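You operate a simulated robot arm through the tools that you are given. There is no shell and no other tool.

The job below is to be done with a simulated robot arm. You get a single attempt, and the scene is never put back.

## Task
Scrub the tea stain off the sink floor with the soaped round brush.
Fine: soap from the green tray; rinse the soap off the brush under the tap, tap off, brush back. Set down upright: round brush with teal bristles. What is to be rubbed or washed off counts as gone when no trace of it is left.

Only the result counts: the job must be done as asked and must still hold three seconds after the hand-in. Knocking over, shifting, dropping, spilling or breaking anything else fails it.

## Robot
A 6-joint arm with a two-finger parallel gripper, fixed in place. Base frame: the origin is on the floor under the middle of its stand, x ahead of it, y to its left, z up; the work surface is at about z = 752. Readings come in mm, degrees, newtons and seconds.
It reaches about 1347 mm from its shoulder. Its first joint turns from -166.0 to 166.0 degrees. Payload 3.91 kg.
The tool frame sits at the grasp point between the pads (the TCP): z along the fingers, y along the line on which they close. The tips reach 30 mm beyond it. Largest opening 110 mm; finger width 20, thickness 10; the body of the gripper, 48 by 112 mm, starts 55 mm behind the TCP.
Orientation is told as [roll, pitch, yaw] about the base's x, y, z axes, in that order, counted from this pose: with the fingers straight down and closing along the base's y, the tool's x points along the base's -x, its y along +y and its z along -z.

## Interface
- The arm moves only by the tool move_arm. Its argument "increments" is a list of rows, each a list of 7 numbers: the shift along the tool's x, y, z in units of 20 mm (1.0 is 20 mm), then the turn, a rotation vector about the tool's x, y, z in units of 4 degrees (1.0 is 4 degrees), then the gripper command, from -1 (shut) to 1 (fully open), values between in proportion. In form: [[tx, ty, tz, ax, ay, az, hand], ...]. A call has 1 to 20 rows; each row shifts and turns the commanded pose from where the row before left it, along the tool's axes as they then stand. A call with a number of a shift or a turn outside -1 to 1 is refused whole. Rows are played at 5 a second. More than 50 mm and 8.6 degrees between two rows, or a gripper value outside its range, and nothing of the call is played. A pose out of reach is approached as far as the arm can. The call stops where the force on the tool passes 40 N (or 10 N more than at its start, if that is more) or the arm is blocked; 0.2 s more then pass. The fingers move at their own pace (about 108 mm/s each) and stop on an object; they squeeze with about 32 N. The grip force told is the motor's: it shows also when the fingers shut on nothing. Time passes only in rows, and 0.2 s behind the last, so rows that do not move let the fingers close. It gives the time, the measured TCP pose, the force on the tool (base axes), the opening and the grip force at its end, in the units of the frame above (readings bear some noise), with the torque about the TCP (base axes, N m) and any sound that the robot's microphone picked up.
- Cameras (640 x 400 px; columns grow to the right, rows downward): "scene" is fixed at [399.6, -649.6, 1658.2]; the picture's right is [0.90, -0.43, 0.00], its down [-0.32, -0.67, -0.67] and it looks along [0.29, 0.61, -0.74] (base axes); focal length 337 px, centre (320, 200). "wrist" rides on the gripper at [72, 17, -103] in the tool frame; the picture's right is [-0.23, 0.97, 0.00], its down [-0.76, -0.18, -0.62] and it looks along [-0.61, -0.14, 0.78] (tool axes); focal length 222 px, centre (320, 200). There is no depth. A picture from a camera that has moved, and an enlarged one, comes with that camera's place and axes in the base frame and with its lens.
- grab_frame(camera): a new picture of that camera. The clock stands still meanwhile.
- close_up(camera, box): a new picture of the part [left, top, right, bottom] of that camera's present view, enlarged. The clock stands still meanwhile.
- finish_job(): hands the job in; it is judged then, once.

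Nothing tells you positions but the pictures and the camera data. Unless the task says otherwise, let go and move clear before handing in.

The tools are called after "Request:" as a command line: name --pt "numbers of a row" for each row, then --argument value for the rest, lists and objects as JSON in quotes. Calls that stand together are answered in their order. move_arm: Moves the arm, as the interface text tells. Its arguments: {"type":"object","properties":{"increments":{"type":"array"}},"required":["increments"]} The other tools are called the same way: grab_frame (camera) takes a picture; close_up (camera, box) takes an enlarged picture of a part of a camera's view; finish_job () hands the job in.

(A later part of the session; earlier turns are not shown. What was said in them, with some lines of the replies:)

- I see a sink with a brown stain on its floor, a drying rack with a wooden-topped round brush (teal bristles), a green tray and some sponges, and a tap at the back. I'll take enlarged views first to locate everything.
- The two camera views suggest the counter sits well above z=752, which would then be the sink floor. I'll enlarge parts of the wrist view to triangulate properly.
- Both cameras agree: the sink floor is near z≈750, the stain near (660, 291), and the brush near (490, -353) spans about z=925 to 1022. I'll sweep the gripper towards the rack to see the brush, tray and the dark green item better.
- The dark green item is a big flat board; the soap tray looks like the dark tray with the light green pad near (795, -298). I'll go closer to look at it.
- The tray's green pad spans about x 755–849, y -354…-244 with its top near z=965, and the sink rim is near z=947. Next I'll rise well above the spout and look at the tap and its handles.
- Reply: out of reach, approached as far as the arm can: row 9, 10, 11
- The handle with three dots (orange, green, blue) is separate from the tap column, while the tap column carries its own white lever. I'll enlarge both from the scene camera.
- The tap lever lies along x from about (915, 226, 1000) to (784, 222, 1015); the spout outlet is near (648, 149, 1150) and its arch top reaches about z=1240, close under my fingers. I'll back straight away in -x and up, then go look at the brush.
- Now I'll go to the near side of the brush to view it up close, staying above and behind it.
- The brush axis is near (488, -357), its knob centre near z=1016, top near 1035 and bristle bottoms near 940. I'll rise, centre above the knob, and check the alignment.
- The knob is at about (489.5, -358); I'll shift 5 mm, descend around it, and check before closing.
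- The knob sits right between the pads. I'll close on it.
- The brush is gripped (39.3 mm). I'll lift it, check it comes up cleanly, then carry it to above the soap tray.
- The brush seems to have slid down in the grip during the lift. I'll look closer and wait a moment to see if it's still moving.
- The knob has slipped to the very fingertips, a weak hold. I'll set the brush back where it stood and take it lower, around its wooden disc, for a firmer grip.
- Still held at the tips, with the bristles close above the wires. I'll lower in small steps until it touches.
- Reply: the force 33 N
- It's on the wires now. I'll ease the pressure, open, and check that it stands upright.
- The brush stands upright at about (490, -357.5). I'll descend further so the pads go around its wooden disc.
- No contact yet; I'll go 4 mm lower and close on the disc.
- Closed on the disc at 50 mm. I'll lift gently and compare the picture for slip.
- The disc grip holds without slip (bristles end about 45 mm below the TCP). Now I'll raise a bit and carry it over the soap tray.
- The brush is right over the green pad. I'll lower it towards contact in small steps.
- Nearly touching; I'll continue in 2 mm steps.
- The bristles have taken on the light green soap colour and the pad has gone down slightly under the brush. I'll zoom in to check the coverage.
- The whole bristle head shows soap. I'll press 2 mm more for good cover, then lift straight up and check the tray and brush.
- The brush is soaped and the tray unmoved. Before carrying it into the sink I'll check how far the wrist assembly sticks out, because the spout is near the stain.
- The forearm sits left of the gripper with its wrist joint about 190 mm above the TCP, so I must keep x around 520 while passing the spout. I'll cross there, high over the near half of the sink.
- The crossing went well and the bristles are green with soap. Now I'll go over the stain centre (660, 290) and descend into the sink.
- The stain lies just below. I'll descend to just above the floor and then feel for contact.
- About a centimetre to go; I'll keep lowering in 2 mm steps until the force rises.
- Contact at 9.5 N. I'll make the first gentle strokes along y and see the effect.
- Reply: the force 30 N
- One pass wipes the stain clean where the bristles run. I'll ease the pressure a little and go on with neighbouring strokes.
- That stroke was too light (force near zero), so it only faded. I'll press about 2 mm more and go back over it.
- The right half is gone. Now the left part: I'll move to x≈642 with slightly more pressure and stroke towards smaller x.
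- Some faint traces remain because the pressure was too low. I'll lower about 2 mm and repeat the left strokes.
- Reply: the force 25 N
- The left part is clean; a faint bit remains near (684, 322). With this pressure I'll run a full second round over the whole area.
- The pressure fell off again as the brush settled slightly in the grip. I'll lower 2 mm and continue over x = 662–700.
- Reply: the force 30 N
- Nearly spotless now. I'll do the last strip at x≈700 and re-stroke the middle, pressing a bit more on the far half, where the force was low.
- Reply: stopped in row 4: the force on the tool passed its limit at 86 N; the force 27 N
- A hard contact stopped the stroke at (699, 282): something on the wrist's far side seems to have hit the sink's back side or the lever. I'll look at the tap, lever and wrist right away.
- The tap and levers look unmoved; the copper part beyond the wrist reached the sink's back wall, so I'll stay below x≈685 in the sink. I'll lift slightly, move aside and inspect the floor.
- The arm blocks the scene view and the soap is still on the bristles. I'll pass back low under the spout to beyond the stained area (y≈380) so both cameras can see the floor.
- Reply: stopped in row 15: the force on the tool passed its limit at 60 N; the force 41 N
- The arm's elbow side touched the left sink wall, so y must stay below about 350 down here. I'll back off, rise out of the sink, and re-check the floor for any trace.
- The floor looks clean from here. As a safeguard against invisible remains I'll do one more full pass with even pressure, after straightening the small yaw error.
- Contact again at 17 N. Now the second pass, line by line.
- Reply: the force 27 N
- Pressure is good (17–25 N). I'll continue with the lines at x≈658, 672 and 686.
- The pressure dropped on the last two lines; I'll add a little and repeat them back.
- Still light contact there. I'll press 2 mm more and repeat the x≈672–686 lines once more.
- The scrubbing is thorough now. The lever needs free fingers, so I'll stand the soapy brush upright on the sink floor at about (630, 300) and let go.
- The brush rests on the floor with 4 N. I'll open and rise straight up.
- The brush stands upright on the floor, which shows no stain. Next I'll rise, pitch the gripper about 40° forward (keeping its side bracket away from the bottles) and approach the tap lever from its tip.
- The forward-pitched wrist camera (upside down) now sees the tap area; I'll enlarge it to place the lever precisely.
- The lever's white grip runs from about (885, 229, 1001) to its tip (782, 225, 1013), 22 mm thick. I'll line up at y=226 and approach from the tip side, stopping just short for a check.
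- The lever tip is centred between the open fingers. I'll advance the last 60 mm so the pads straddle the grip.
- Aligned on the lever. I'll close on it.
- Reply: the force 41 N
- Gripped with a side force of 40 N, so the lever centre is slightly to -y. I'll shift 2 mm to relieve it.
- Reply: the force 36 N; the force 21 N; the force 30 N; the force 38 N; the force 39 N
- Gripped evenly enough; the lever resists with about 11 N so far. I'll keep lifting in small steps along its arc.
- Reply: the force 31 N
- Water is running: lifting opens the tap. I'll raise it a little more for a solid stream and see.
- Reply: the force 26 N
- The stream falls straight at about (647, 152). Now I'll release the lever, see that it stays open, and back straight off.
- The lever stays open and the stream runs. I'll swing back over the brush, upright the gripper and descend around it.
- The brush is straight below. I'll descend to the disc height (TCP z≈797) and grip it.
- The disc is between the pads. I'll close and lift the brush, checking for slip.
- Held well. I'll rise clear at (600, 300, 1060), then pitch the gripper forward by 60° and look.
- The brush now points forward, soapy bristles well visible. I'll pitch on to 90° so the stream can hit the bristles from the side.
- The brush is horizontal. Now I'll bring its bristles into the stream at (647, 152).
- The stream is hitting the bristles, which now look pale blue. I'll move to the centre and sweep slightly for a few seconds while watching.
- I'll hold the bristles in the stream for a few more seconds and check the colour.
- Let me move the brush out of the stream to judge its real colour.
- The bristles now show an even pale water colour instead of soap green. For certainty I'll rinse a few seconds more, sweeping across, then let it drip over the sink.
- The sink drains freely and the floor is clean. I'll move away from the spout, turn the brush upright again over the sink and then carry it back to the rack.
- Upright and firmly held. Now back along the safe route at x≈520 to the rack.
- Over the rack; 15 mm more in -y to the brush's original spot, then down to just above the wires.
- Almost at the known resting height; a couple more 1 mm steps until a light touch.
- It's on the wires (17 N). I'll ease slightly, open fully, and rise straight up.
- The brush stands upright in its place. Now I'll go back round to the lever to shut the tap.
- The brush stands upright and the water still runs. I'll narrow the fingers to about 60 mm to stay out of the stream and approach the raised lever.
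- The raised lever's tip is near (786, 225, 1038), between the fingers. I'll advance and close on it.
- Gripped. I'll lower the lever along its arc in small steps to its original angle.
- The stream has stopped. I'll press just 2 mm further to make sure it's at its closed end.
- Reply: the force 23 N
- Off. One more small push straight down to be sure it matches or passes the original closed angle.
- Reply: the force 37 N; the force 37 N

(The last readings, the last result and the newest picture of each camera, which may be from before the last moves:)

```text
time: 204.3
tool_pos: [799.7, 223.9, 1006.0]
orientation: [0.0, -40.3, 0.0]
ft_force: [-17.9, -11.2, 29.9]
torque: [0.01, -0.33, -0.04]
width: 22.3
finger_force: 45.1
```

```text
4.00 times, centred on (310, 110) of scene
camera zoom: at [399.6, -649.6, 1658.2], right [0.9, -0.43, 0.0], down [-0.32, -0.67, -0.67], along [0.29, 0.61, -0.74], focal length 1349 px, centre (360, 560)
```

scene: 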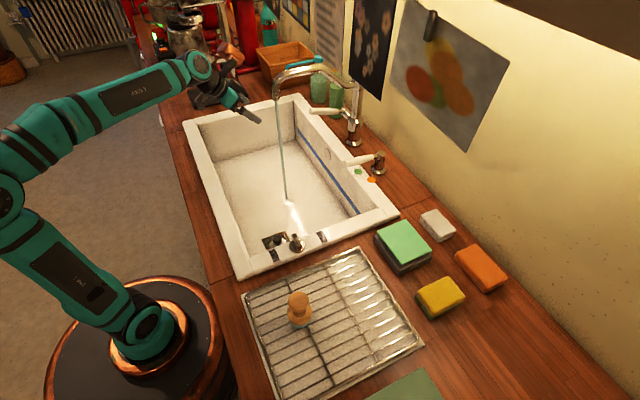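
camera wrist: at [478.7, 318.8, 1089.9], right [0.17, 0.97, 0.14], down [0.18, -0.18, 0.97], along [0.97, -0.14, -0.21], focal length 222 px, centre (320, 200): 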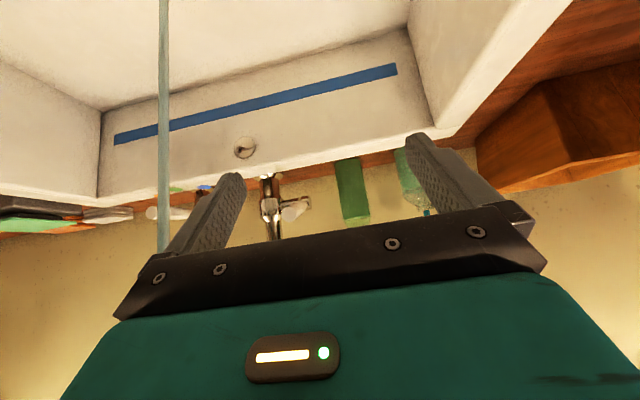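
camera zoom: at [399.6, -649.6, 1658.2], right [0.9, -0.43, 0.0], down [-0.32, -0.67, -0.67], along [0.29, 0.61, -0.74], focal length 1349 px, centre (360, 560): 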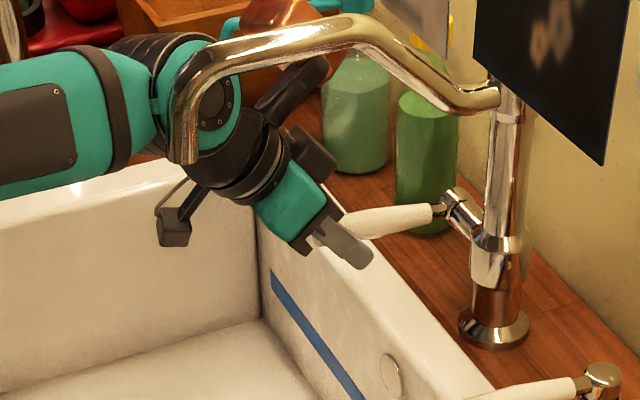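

The lever is at its hard stop, fully closed. I'll open the fingers and back straight off.

Request:
move_arm --pt "0 0 0 0 0 0 -0.3" --pt "0 0 0 0 0 0 0.1" --pt "0 0 0 0 0 0 0.1" --pt "0.766 0 -0.643 0 0 0 0.1" --pt "0.766 0 -0.643 0 0 0 0.1" --pt "0.766 0 -0.643 0 0 0 0.1" --pt "0.766 0 -0.643 0 0 0 0.1" --pt "0.766 0 -0.643 0 0 0 0.1" --pt "0.766 0 -0.643 0 0 0 0.1" --pt "0.766 0 -0.643 0 0 0 0.1" --pt "0.766 0 -0.643 0 0 0 0.1" --pt "0 0 0 0 0 0 0.1"

Request:
grab_frame --camera "scene"

Request:
close_up --camera "scene" --box '[260, 50, 400, 190]'

```text
time: 206.9
tool_pos: [639.9, 226.1, 1003.6]
orientation: [-0.2, -40.1, -0.1]
ft_force: [0.5, -0.6, 0.1]
torque: [0.0, 0.02, 0.02]
width: 60.8
finger_force: 0.1
```

```text
taken
```

scene: 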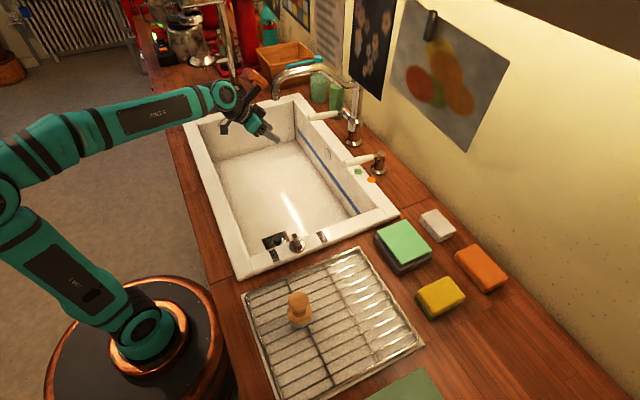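

```text
2.86 times, centred on (330, 120) of scene
camera zoom: at [399.6, -649.6, 1658.2], right [0.9, -0.43, 0.0], down [-0.32, -0.67, -0.67], along [0.29, 0.61, -0.74], focal length 964 px, centre (291, 429)
```

zoom: 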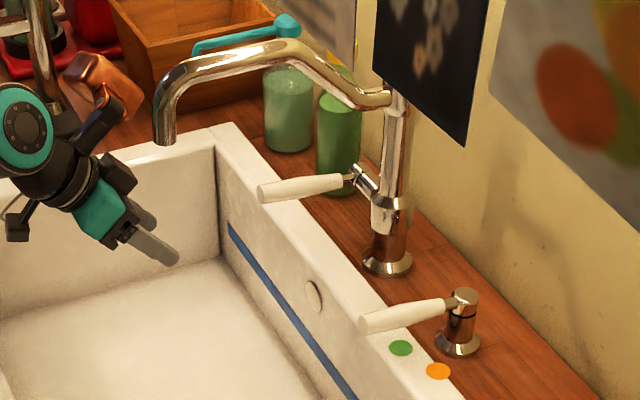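

Tap off, lever back at its original angle, brush upright on the rack. I'll inspect the sink floor, brush and surroundings closely.

Request:
close_up --camera "scene" --box '[180, 90, 400, 280]'

Request:
close_up --camera "scene" --box '[245, 145, 310, 200]'

Request:
close_up --camera "scene" --box '[260, 260, 340, 340]'

Request:
close_up --camera "scene" --box '[360, 190, 520, 330]'

```text
2.11 times, centred on (290, 185) of scene
camera zoom: at [399.6, -649.6, 1658.2], right [0.9, -0.43, 0.0], down [-0.32, -0.67, -0.67], along [0.29, 0.61, -0.74], focal length 710 px, centre (383, 232)
```

zoom: 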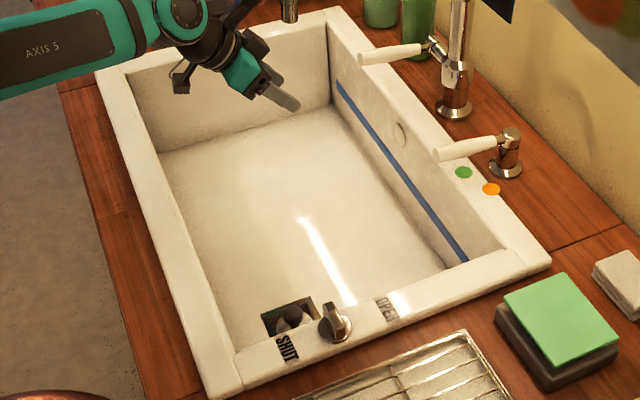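

```text
7.27 times, centred on (278, 172) of scene
camera zoom: at [399.6, -649.6, 1658.2], right [0.9, -0.43, 0.0], down [-0.32, -0.67, -0.67], along [0.29, 0.61, -0.74], focal length 2453 px, centre (629, 400)
```

zoom: 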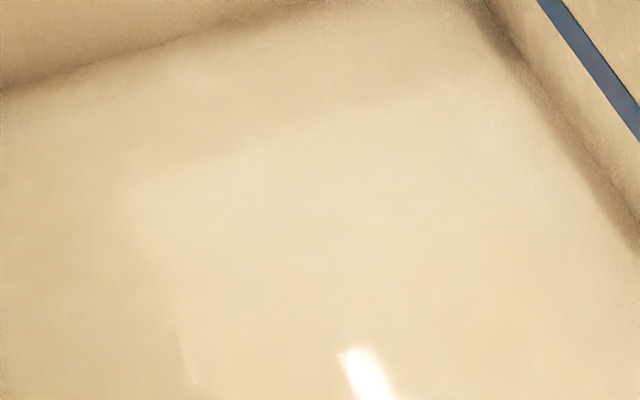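

```text
5.00 times, centred on (300, 300) of scene
camera zoom: at [399.6, -649.6, 1658.2], right [0.9, -0.43, 0.0], down [-0.32, -0.67, -0.67], along [0.29, 0.61, -0.74], focal length 1686 px, centre (420, -300)
```

zoom: 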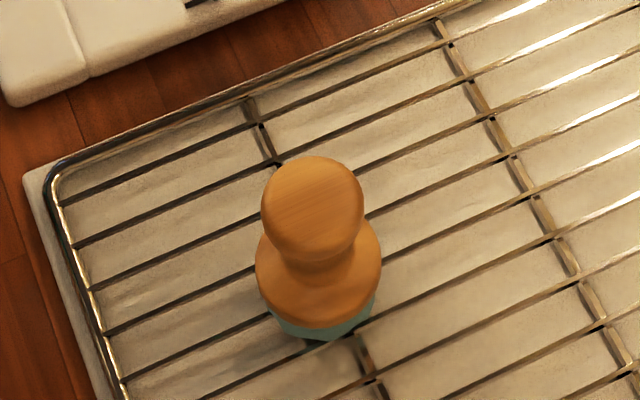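

```text
2.86 times, centred on (440, 260) of scene
camera zoom: at [399.6, -649.6, 1658.2], right [0.9, -0.43, 0.0], down [-0.32, -0.67, -0.67], along [0.29, 0.61, -0.74], focal length 964 px, centre (-23, 29)
```

zoom: 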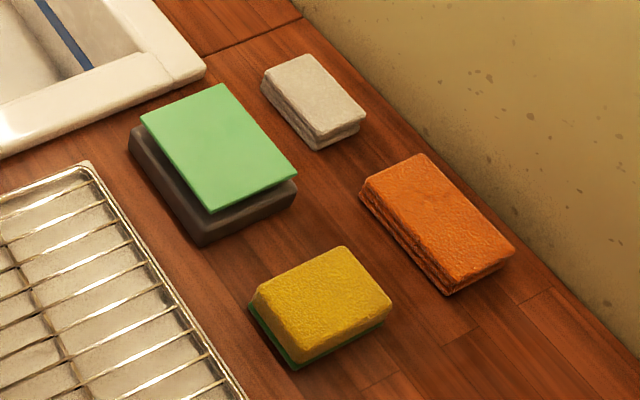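

Request:
close_up --camera "scene" --box '[285, 300, 315, 335]'

Request:
close_up --camera "scene" --box '[280, 285, 320, 335]'

```text
11.43 times, centred on (300, 318) of scene
camera zoom: at [399.6, -649.6, 1658.2], right [0.9, -0.43, 0.0], down [-0.32, -0.67, -0.67], along [0.29, 0.61, -0.74], focal length 3855 px, centre (549, -1143)
```

zoom: 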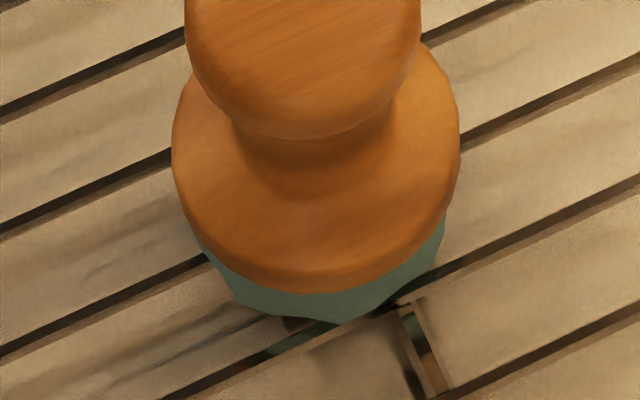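

```text
8.00 times, centred on (300, 310) of scene
camera zoom: at [399.6, -649.6, 1658.2], right [0.9, -0.43, 0.0], down [-0.32, -0.67, -0.67], along [0.29, 0.61, -0.74], focal length 2698 px, centre (480, -680)
```

zoom: 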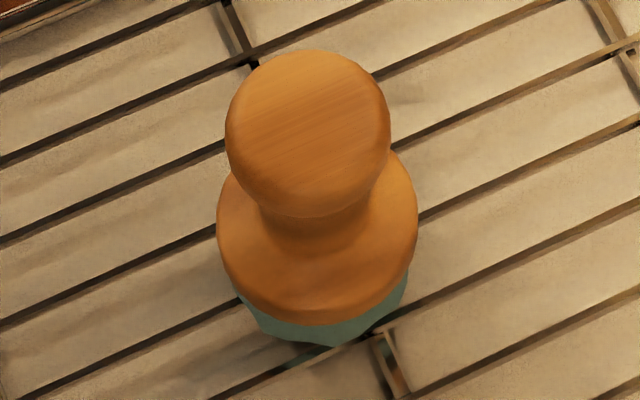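

Everything looks in order from here. I'll right the gripper over the sink for one last look at the scrubbed floor with the wrist camera, now unobstructed.

Request:
move_arm --pt "0 1 0 0 0 0 1" --pt "0 1 0 0 0 0 1" --pt "0 1 0 0 0 0 1" --pt "0 0.8 0 0 0 0 1" --pt "0.766 0 -0.643 0 1 0 1" --pt "0.8 0 -0.6 0 1 0 1" --pt "0 0 0 0 1 0 1" --pt "0 0 0 0 1 0 1" --pt "0 0 0 0 1 0 1" --pt "0 0 0 0 1 0 1" --pt "0 0 0 0 1 0 1" --pt "0 0 0 0 1 0 1" --pt "0 0 0 0 1 0 1" --pt "0 0 0 0 1 0 1" --pt "0 0 0 0 0 0 1"

Request:
grab_frame --camera "wrist"

Request:
close_up --camera "wrist" --box '[200, 0, 460, 180]'

```text
time: 210.1
tool_pos: [601.8, 301.0, 1003.0]
orientation: [-0.1, 0.1, 0.0]
ft_force: [0.2, -0.1, -0.1]
torque: [0.03, 0.0, -0.02]
width: 110.2
finger_force: 0.0
```

```text
taken
camera wrist: at [528.6, 319.6, 1106.4], right [0.23, 0.97, 0.0], down [0.76, -0.18, 0.62], along [0.61, -0.14, -0.78], focal length 222 px, centre (320, 200)
```

wrist: 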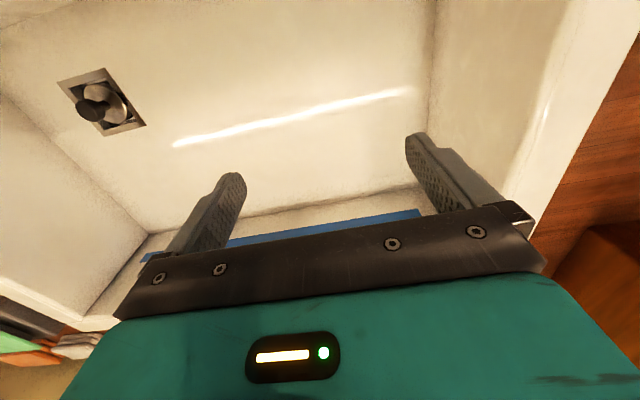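

```text
2.22 times, centred on (330, 90) of wrist
camera zoom: at [528.6, 319.6, 1106.4], right [0.23, 0.97, 0.0], down [0.76, -0.18, 0.62], along [0.61, -0.14, -0.78], focal length 494 px, centre (298, 444)
```

zoom: 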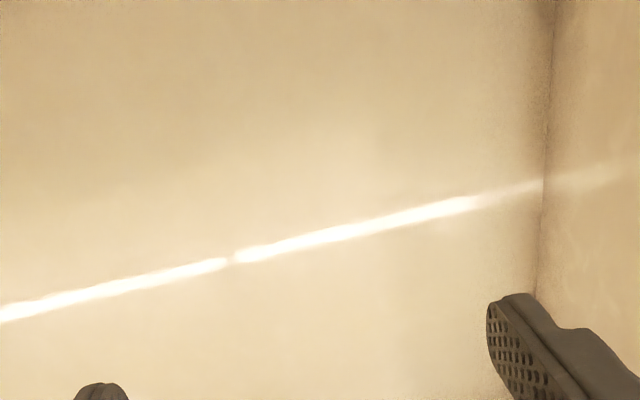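

There is a tiny gap in the light reflection near (630, 246). I'll enlarge it and shift the viewpoint to see whether it's a mark or just a reflection of the arm.

Request:
close_up --camera "wrist" --box '[260, 85, 340, 145]'

Request:
move_arm --pt "0 -1 0 0 0 0 1" --pt "0 -0.5 0 0 0 0 1" --pt "0 0 0 0 0 0 1"

Request:
grab_frame --camera "wrist"

Request:
close_up --camera "wrist" --box '[240, 40, 440, 160]'

```text
6.67 times, centred on (300, 115) of wrist
camera zoom: at [528.6, 319.6, 1106.4], right [0.23, 0.97, 0.0], down [0.76, -0.18, 0.62], along [0.61, -0.14, -0.78], focal length 1481 px, centre (453, 767)
```

zoom: 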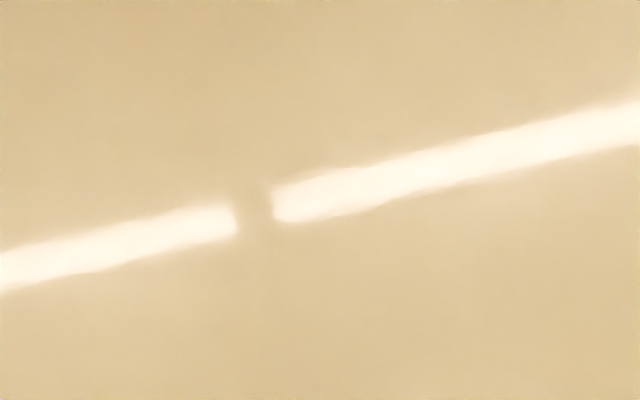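

```text
time: 210.9
tool_pos: [600.8, 271.9, 1002.4]
orientation: [-0.1, -0.1, 0.0]
ft_force: [0.2, 0.7, 0.3]
torque: [0.02, 0.03, 0.0]
width: 109.9
finger_force: 0.1
```

```text
taken
camera wrist: at [528.6, 290.0, 1105.5], right [0.23, 0.97, 0.0], down [0.76, -0.18, 0.62], along [0.61, -0.14, -0.78], focal length 222 px, centre (320, 200)
```

wrist: 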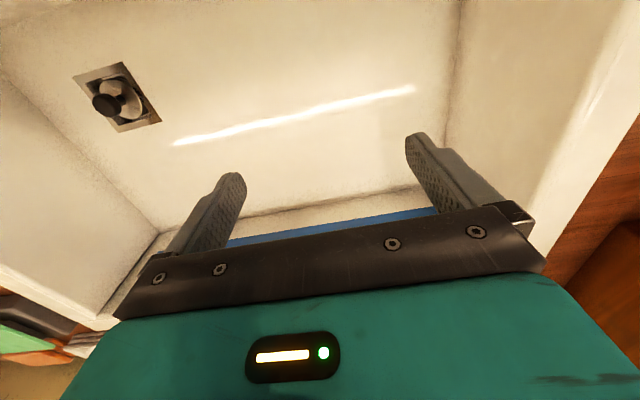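

```text
3.20 times, centred on (340, 100) of wrist
camera zoom: at [528.6, 290.0, 1105.5], right [0.23, 0.97, 0.0], down [0.76, -0.18, 0.62], along [0.61, -0.14, -0.78], focal length 711 px, centre (256, 520)
```

zoom: 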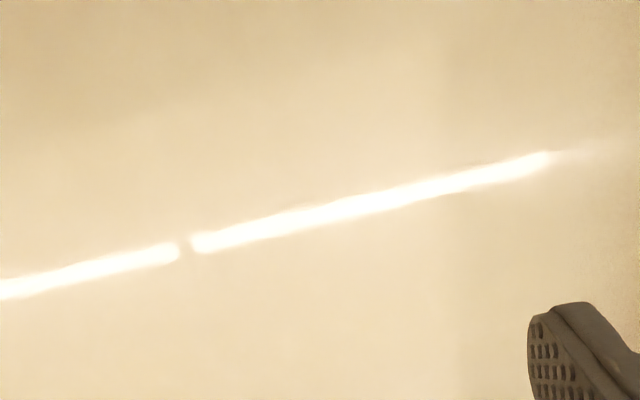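

The gap shifted with the viewpoint, so it's only a reflection; the floor shows no trace. I'll move the arm clear and check the brush's colour once more.

Request:
move_arm --pt "1 0 0 0 0 0 1" --pt "1 0 -0.5 0 0 0 1" --pt "1 0 -1 0 0 0 1" --pt "1 0 -1 0 0 0 1" --pt "0.5 0 -1 0 0 0 1" --pt "0 0 -1 0 0 0 1" --pt "0 0 -1 0 0 0 1" --pt "0 0 -1 0 0 0 1" --pt "0 0 0 0 0 0 1" --pt "0 0 0 0 0 0 1" --pt "0 0 0 0 0 0 1" --pt "0 0 0 0 0 0 1" --pt "0 0 0 0 0 0 1" --pt "0 0 0 0 0 0 1" --pt "0 0 0 0 0 0 1"

Request:
grab_frame --camera "scene"

Request:
close_up --camera "scene" --box '[285, 300, 315, 335]'

Request:
close_up --camera "scene" --box '[260, 50, 400, 190]'

```text
time: 214.1
tool_pos: [510.0, 273.0, 1132.0]
orientation: [-0.1, -0.1, 0.0]
ft_force: [0.4, -0.2, -1.0]
torque: [-0.03, -0.04, 0.01]
width: 109.9
finger_force: 0.1
```

```text
taken
```

scene: 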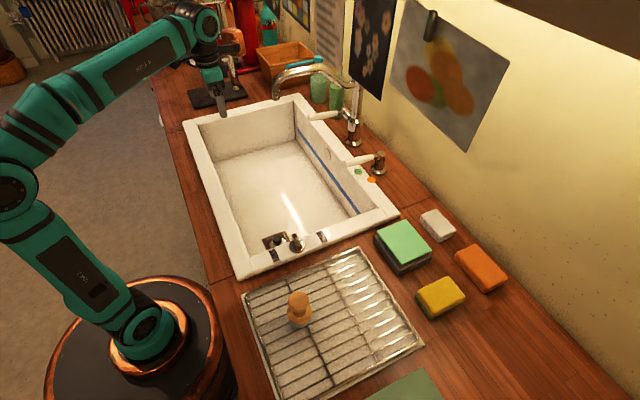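

```text
11.43 times, centred on (300, 318) of scene
camera zoom: at [399.6, -649.6, 1658.2], right [0.9, -0.43, 0.0], down [-0.32, -0.67, -0.67], along [0.29, 0.61, -0.74], focal length 3855 px, centre (549, -1143)
```

zoom: 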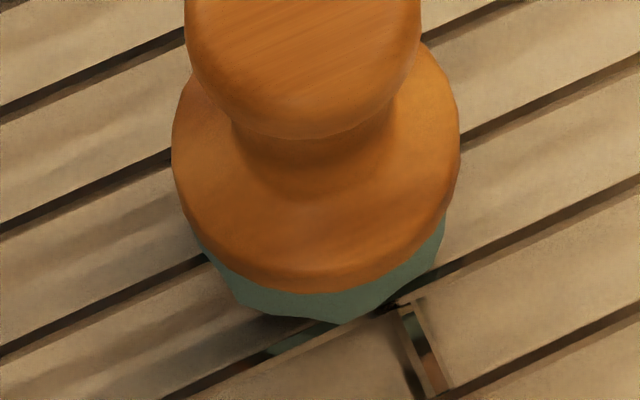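

```text
2.86 times, centred on (330, 120) of scene
camera zoom: at [399.6, -649.6, 1658.2], right [0.9, -0.43, 0.0], down [-0.32, -0.67, -0.67], along [0.29, 0.61, -0.74], focal length 964 px, centre (291, 429)
```

zoom: 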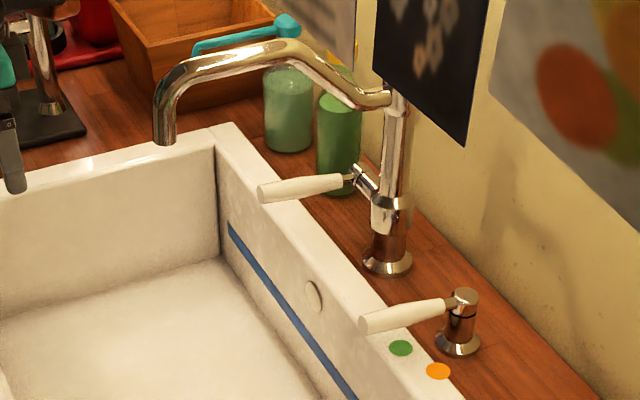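

The stain is gone and the soap colour is off the bristles. The tap is shut with its lever at its original angle. The brush stands upright at its place on the rack, and the gripper is empty and clear. I'm handing the job in.

Request:
finish_job

```text
The job is handed in.
```

The tea stain is gone from the sink floor, and I've handed the job in; I don't have the verdict on it.

- **Stain:** I soaped the brush on the green tray and scrubbed the area twice. The last close-ups from both cameras show no trace.
- **Brush:** I rinsed it under the tap for several seconds. The soap green is gone; the bristles look a paler teal than at the start, which I take to be water. It stands upright on the rack within a few millimetres of where it started.
- **Tap:** Off, with the lever pressed to its stop and back at its original angle.

Some things along the way did not go cleanly:

- **First grip:** The brush slipped to the fingertips when I first lifted it, so I set it back down and gripped it lower.
- **Wrist bumps:** The robot's wrist bumped the inside walls of the sink twice during scrubbing, at about 86 N and 60 N. I saw no shift or damage in the pictures afterwards.
- **Brush set down in the sink:** I stood the soapy brush on the sink floor for a moment so the gripper was free to open the tap.
- **Water left running:** I needed a free gripper to shut the tap, so the water ran until the brush was back on the rack. I saw no water build up in the sink.
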